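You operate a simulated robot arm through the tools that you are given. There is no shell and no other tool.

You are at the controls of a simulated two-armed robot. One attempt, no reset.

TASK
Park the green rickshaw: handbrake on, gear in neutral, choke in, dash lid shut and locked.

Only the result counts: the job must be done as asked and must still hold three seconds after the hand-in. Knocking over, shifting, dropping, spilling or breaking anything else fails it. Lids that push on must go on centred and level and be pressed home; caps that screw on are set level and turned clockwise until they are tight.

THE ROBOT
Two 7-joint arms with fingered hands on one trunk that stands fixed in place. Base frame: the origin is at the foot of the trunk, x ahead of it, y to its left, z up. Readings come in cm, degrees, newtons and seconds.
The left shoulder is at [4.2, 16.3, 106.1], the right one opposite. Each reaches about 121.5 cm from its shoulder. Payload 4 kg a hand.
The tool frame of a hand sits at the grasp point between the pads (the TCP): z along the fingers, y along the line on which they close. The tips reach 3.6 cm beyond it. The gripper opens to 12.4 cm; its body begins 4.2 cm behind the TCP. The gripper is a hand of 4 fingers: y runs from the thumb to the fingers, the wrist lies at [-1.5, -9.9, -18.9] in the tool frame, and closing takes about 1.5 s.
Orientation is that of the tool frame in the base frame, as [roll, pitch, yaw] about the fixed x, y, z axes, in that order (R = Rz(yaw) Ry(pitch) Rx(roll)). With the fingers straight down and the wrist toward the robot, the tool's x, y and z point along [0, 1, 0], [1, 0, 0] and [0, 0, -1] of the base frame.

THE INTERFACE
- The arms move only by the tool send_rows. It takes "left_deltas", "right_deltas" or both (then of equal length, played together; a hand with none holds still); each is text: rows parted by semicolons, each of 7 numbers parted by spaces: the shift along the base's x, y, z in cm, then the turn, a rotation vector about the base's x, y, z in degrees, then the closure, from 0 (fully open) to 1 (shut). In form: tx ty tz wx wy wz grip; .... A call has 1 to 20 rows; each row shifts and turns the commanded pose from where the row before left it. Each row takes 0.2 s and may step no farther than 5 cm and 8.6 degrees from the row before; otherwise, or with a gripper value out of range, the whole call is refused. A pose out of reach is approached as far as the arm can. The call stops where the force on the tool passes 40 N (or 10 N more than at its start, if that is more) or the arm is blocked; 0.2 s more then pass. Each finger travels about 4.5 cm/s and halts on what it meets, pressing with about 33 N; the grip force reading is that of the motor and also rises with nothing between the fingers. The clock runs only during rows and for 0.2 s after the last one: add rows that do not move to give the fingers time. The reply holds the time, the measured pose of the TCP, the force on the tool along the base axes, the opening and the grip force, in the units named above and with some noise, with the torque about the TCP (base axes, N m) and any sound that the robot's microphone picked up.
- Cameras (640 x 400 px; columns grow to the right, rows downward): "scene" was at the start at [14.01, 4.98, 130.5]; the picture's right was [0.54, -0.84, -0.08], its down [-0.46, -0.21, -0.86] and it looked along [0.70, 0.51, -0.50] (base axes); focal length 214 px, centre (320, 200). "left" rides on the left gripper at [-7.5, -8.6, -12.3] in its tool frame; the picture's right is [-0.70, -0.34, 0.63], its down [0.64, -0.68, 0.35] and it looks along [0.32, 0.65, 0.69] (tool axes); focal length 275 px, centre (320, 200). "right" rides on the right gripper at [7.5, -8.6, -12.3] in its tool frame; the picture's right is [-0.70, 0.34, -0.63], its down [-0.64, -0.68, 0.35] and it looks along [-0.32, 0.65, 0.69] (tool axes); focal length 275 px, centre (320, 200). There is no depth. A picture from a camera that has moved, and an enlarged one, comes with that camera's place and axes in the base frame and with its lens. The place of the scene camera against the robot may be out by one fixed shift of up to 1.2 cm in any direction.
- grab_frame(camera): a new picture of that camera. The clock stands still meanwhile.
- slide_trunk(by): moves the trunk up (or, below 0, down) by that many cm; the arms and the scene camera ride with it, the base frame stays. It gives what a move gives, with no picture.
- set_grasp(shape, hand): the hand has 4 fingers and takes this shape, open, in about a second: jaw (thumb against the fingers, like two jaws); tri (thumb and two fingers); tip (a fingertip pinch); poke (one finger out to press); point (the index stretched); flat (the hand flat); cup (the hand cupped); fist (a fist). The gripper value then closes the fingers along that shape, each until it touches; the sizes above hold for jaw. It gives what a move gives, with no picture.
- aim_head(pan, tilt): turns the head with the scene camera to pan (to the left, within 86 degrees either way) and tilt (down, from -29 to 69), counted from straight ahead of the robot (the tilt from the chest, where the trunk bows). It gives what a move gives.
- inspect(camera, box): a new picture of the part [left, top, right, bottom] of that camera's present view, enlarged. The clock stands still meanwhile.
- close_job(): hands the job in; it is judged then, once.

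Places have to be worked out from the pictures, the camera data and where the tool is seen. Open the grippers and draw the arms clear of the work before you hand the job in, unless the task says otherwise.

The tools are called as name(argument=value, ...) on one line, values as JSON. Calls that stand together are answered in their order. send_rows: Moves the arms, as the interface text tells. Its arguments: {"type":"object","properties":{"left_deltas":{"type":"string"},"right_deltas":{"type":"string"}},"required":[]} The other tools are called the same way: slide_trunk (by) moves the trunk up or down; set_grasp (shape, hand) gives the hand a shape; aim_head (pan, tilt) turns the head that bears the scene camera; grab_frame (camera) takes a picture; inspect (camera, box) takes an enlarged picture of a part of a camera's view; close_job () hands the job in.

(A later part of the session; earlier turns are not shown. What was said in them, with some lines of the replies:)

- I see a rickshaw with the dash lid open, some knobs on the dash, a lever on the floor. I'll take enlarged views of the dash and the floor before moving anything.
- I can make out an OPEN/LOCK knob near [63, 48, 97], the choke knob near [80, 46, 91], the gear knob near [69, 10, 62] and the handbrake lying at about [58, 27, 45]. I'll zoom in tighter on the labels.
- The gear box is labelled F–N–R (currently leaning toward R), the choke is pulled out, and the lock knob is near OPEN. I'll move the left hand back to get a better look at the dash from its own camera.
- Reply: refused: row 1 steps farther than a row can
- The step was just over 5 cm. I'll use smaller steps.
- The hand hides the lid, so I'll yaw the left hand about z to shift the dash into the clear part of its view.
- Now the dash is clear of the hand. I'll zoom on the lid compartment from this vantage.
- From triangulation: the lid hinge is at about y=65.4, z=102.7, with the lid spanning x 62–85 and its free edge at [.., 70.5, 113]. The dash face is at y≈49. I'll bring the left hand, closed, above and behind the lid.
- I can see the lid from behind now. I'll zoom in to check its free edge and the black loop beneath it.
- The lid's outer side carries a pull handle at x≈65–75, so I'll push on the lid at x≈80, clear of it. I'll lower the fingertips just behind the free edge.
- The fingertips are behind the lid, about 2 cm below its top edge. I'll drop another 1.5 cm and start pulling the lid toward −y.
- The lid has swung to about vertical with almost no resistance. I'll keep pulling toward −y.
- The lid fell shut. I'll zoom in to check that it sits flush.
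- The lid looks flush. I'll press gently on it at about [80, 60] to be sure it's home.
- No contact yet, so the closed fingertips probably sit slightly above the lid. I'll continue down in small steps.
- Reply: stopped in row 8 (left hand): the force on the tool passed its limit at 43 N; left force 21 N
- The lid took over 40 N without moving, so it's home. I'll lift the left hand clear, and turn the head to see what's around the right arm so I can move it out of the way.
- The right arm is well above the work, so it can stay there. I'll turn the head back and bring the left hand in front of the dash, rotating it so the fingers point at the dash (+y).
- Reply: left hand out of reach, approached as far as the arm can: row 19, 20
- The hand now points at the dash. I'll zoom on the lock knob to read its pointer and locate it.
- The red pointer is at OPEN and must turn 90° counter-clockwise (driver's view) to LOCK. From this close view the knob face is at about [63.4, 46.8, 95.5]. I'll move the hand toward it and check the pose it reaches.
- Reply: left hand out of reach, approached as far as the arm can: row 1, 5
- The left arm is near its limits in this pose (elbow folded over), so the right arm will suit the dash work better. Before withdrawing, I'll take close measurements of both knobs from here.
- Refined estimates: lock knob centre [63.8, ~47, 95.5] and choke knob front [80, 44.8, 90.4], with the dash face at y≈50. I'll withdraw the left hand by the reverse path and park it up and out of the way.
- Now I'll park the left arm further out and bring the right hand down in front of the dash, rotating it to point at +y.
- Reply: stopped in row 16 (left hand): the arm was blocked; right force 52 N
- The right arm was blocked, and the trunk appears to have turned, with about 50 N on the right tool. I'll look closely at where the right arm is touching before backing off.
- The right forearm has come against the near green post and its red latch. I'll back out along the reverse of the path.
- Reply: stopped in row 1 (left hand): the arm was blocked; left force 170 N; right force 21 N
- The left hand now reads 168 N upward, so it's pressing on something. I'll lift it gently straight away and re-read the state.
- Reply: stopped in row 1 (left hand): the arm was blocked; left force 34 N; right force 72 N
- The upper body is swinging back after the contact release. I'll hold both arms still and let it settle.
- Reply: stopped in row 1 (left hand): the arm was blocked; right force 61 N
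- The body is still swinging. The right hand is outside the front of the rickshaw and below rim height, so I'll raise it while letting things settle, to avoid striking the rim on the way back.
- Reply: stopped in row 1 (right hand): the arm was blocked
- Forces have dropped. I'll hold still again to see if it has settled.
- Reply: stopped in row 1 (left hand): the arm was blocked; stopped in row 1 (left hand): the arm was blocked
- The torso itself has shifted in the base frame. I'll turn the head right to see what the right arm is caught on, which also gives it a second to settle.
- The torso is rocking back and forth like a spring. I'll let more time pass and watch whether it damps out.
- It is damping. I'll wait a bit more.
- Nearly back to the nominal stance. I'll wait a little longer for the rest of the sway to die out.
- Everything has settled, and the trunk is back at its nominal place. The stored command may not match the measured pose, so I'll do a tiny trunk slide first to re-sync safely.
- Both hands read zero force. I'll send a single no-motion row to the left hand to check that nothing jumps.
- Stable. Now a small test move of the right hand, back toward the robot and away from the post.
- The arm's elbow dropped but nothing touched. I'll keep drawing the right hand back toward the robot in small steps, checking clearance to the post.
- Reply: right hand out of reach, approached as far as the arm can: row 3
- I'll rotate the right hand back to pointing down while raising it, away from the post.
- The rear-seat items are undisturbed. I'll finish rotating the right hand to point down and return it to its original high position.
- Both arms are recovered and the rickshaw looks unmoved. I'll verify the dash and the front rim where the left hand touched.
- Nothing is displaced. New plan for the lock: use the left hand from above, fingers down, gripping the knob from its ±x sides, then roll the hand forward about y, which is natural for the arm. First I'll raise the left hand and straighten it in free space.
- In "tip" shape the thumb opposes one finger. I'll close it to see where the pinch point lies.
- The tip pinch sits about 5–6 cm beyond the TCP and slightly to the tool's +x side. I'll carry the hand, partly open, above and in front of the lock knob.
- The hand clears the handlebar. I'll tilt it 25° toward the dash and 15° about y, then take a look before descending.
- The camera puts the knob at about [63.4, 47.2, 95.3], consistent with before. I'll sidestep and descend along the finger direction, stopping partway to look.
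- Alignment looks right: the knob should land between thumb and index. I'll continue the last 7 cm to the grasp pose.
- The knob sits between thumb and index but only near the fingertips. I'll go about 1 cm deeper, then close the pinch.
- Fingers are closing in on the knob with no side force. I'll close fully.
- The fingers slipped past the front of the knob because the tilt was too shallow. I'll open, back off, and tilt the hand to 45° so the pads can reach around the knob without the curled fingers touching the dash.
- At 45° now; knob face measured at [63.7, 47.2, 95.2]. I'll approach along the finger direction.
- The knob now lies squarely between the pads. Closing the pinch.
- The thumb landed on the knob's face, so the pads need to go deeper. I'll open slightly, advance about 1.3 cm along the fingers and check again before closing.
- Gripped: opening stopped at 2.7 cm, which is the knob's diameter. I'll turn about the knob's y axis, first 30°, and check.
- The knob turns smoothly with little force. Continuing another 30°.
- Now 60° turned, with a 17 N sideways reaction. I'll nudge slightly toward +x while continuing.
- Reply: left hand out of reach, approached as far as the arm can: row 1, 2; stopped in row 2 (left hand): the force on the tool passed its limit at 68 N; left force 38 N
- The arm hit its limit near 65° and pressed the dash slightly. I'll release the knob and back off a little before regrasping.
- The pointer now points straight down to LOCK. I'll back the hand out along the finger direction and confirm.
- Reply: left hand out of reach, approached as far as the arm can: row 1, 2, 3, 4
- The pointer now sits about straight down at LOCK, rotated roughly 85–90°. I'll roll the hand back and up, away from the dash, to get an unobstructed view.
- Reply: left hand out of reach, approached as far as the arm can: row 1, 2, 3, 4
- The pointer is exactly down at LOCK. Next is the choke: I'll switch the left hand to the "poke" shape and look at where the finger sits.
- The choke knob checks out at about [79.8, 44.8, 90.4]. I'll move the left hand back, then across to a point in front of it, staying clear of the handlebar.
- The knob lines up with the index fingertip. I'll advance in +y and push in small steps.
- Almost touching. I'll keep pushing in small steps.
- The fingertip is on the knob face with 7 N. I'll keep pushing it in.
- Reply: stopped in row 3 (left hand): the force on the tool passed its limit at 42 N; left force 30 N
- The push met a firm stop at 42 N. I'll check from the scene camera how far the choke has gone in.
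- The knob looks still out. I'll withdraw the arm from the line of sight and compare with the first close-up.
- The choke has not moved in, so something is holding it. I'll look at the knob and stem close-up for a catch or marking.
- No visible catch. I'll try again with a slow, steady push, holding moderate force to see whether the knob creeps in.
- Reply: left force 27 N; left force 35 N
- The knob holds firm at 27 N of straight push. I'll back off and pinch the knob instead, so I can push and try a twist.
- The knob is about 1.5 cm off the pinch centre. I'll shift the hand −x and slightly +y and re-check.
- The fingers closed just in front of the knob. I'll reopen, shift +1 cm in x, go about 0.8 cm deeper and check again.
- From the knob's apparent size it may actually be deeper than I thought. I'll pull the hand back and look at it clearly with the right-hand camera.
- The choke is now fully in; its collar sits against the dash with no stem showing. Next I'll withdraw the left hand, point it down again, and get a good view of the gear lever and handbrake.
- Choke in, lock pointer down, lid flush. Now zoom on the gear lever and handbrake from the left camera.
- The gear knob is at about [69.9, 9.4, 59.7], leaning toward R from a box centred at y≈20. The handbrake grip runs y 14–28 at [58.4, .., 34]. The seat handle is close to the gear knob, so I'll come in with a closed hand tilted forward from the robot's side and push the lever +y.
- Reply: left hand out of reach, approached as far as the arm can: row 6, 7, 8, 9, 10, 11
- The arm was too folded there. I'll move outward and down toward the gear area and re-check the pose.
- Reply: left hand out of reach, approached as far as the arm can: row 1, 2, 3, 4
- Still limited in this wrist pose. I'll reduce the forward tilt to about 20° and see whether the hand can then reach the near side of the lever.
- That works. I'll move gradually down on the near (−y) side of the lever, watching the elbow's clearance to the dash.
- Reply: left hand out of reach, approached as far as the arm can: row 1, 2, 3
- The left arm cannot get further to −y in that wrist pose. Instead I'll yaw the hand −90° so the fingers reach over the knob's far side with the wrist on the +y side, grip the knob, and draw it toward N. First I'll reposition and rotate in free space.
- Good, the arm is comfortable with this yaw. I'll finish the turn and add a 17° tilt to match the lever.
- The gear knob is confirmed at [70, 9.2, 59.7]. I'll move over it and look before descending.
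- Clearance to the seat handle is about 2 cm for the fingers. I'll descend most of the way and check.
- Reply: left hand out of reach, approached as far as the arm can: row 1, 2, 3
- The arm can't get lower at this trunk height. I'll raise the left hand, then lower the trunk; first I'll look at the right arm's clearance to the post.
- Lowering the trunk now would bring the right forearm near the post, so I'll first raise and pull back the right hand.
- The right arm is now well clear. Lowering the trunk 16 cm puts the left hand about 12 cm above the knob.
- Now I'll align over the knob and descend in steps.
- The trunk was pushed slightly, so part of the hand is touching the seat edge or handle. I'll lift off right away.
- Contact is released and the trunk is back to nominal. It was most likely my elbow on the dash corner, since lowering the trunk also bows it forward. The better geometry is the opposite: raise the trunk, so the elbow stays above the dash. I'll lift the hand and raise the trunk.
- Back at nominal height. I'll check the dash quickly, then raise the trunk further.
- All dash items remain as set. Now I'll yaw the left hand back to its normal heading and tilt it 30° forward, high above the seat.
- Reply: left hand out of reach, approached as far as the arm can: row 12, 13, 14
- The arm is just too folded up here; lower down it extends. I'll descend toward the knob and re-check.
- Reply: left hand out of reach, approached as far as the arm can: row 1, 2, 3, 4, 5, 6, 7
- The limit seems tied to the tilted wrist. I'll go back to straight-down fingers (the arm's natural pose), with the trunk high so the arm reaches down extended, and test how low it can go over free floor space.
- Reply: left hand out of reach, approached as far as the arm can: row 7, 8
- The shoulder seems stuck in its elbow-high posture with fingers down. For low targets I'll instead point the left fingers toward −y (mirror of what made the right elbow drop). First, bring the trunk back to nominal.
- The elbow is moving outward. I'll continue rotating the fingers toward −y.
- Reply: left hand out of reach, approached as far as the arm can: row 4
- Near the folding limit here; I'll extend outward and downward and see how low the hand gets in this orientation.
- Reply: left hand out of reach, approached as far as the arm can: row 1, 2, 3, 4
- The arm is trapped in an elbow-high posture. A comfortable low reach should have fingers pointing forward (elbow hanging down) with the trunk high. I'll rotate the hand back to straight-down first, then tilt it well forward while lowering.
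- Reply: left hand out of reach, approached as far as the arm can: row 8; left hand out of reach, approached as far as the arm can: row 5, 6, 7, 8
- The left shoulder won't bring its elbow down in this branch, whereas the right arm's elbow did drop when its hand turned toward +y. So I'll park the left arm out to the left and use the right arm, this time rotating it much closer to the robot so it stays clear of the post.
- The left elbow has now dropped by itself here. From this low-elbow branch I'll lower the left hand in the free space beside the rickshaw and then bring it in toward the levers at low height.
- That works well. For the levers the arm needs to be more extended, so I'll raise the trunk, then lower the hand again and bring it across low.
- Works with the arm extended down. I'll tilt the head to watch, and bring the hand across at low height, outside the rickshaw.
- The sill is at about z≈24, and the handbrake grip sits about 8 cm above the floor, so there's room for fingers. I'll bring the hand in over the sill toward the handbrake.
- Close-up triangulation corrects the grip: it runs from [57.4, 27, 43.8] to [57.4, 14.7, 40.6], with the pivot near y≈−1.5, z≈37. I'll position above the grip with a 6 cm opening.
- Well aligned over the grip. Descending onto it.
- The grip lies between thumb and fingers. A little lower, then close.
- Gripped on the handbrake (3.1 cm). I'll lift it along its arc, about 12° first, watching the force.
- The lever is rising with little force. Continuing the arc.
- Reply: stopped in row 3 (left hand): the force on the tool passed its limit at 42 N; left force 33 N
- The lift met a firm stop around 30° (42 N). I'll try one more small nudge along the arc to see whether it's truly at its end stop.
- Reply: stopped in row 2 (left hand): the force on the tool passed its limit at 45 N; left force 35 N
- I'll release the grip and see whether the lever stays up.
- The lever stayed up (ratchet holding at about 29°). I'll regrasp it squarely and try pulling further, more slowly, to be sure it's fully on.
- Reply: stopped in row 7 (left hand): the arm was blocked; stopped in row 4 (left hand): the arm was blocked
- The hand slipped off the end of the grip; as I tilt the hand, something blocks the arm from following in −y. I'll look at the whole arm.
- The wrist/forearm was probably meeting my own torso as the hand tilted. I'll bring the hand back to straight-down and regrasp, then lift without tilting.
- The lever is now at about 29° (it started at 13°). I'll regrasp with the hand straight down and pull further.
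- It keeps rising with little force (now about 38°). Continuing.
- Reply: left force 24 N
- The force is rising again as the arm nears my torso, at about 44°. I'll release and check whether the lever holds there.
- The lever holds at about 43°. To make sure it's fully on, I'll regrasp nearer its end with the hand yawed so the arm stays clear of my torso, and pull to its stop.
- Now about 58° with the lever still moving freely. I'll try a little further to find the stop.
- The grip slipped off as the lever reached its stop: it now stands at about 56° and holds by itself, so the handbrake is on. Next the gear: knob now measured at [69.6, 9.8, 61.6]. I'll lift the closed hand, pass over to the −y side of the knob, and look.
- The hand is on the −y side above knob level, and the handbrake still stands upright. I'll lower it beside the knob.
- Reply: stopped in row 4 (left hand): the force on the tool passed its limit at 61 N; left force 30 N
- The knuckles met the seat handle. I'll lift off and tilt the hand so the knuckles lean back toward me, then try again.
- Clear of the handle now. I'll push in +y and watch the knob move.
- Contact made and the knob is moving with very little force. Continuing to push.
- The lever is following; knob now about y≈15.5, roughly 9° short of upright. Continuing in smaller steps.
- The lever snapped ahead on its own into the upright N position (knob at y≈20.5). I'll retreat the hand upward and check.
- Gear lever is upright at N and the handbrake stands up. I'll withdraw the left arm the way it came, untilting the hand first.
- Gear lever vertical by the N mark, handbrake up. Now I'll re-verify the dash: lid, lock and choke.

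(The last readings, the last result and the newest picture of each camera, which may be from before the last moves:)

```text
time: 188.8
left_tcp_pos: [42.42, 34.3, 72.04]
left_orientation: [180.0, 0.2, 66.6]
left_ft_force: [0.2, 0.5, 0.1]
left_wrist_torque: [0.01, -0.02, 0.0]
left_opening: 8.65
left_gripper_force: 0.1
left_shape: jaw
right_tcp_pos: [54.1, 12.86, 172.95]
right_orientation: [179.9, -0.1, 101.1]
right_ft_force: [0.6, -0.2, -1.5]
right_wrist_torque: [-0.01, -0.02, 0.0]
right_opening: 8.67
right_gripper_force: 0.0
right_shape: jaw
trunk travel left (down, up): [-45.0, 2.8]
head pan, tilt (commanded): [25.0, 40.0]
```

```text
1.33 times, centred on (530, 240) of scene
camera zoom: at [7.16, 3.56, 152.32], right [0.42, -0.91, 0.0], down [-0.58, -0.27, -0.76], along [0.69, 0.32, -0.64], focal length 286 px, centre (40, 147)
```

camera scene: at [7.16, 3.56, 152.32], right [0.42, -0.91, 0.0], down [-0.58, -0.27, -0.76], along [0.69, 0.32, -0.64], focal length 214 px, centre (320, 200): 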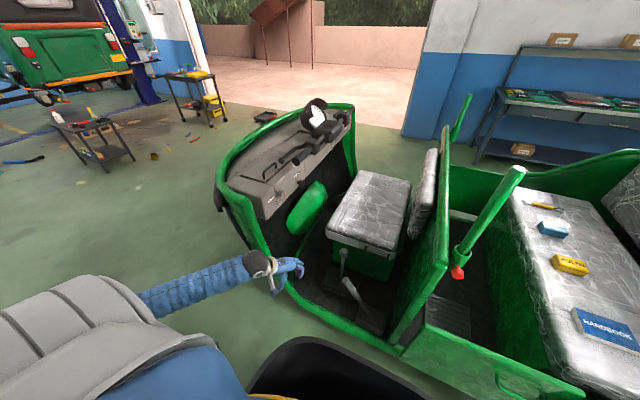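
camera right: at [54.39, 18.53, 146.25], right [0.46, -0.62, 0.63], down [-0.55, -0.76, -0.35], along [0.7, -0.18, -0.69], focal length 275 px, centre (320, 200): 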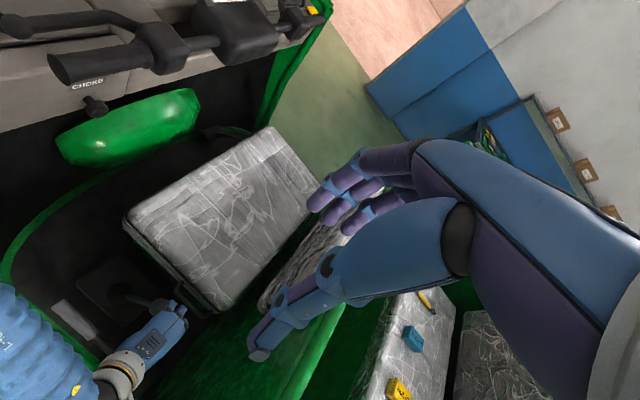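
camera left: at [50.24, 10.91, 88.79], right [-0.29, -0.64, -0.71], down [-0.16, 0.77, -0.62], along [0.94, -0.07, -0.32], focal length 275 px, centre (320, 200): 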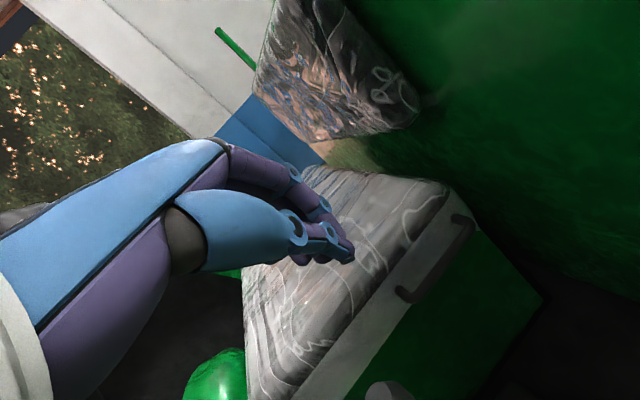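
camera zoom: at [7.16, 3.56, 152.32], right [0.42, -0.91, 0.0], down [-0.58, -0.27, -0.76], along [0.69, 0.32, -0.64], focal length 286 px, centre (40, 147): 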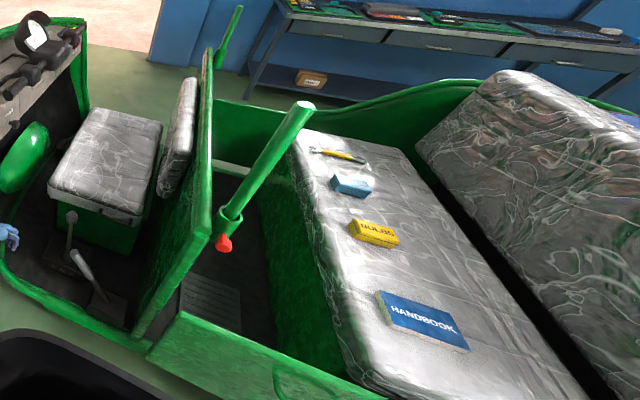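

Everything looks right; the rear-seat items are in place. One last close look at the lid edge to be sure it's fully down.

inspect(camera="scene", box=[252, 158, 288, 192])

inspect(camera="right", box=[0, 0, 200, 140])

```text
11.76 times, centred on (270, 175) of scene
camera zoom: at [7.16, 3.56, 152.32], right [0.42, -0.91, 0.0], down [-0.58, -0.27, -0.76], along [0.69, 0.32, -0.64], focal length 2523 px, centre (908, 494)
```

zoom: 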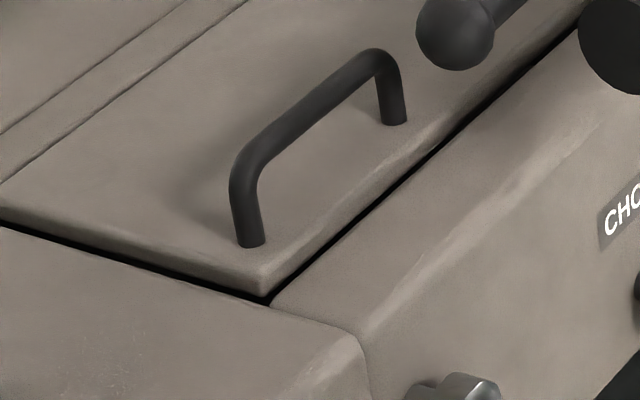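

```text
2.86 times, centred on (100, 70) of right
camera zoom: at [44.31, 18.66, 185.27], right [0.46, -0.62, 0.63], down [-0.55, -0.76, -0.35], along [0.7, -0.19, -0.69], focal length 786 px, centre (949, 571)
```

zoom: 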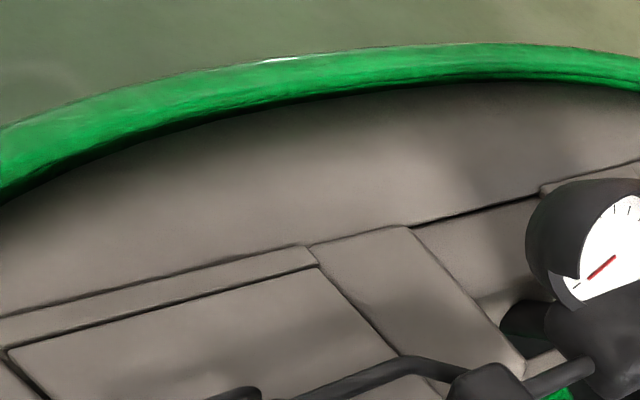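

The lid sits level with an even gap all round, as it did when I pressed it home. I'll draw the left arm fully clear to the side with both grippers open.

send_rows(left_deltas="-1.3 4.5 0 0 0 0 0.1; -1.3 4.5 0 0 0 0 0; -1.3 4.5 0 0 0 0 0; -1.3 4.5 0 0 0 0 0; -1 4.5 0 0 0 0 0; -1 4.5 0 0 0 0 0; -1 4.5 0 0 0 0 0; 0 0 0 0 0 0 0; 0 0 0 0 0 0 0", right_deltas="-1 0 0 0 0 0 0.1; -1 0 0 0 0 0 0; -1 0 0 0 0 0 0; -1 0 0 0 0 0 0; 0 0 0 0 0 0 0; 0 0 0 0 0 0 0; 0 0 0 0 0 0 0; 0 0 0 0 0 0 0; 0 0 0 0 0 0 0")

grab_frame(camera="scene")

inspect(camera="scene", box=[280, 210, 420, 330])

inspect(camera="scene", box=[250, 150, 320, 220])

```text
time: 190.8
left_tcp_pos: [34.0, 65.73, 72.29]
left_orientation: [180.0, 0.2, 66.7]
left_ft_force: [-0.5, 0.5, -0.1]
left_wrist_torque: [0.0, -0.01, -0.02]
left_opening: 12.38
left_gripper_force: 0.0
left_shape: jaw
right_tcp_pos: [49.98, 12.81, 172.93]
right_orientation: [179.9, -0.1, 101.0]
right_ft_force: [-0.5, 0.9, 0.7]
right_wrist_torque: [-0.01, -0.01, -0.02]
right_opening: 12.36
right_gripper_force: 0.1
right_shape: jaw
trunk travel left (down, up): [-45.0, 2.8]
head pan, tilt (commanded): [25.0, 40.0]
```

```text
taken
camera scene: at [7.1, 3.51, 152.32], right [0.42, -0.91, 0.0], down [-0.58, -0.27, -0.76], along [0.69, 0.32, -0.64], focal length 214 px, centre (320, 200)
```

scene: 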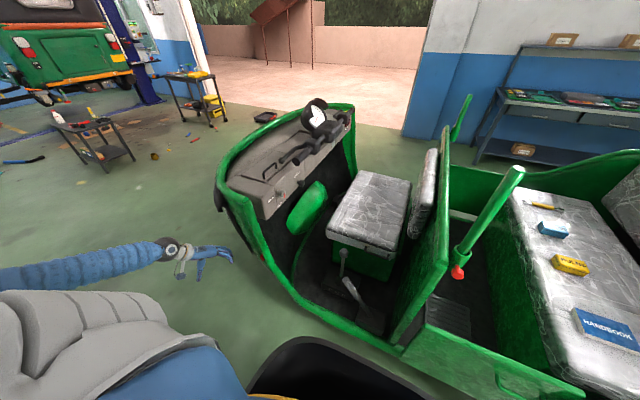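

```text
3.33 times, centred on (350, 270) of scene
camera zoom: at [7.1, 3.51, 152.32], right [0.42, -0.91, 0.0], down [-0.58, -0.27, -0.76], along [0.69, 0.32, -0.64], focal length 715 px, centre (220, -33)
```

zoom: 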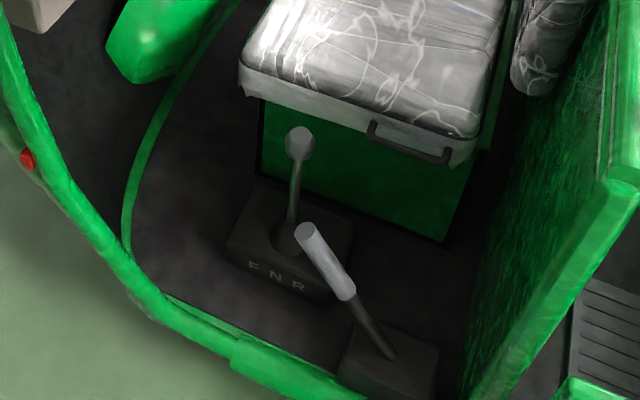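

```text
5.71 times, centred on (285, 185) of scene
camera zoom: at [7.1, 3.51, 152.32], right [0.42, -0.91, 0.0], down [-0.58, -0.27, -0.76], along [0.69, 0.32, -0.64], focal length 1226 px, centre (520, 286)
```

zoom: 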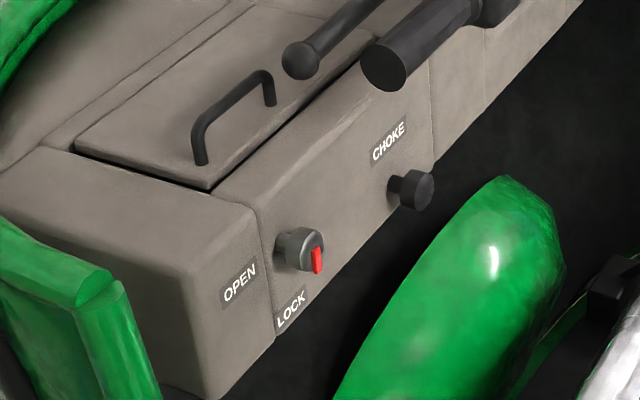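

Final check: handbrake raised and holding, gear lever upright at N, choke fully in, lid shut with the lock pointer at LOCK. Nothing else is disturbed, both grippers are open and the arms are clear, so I'm handing the job in.

close_job()

```text
The job is handed in.
```

I parked the green rickshaw and handed the job in. I haven't been told how it was judged. At the last check before hand-in:

- **Handbrake:** raised to about 56°, where it stopped, and it held there on its own.
- **Gear:** it slipped out of R and settled upright at the N mark.
- **Choke:** fully in, with no stem showing.
- **Dash lid:** shut and pressed down with over 40 N. The lock pointer is straight down at LOCK.

**Collision:** early in the job my right arm caught on the near green post. The robot's body then swung hard for several seconds. During that swing the left hand pressed down with about 168 N near the rickshaw's front-left rim.

I also had lighter contacts later: a hand against the seat handle, and probably an elbow against the dash corner. After each I compared pictures and saw nothing shifted, dropped or marked on the rickshaw, and the items on the rear seat stayed in place. I can't rule out damage that doesn't show in the pictures.

Both grippers are open and the arms are clear of the rickshaw.
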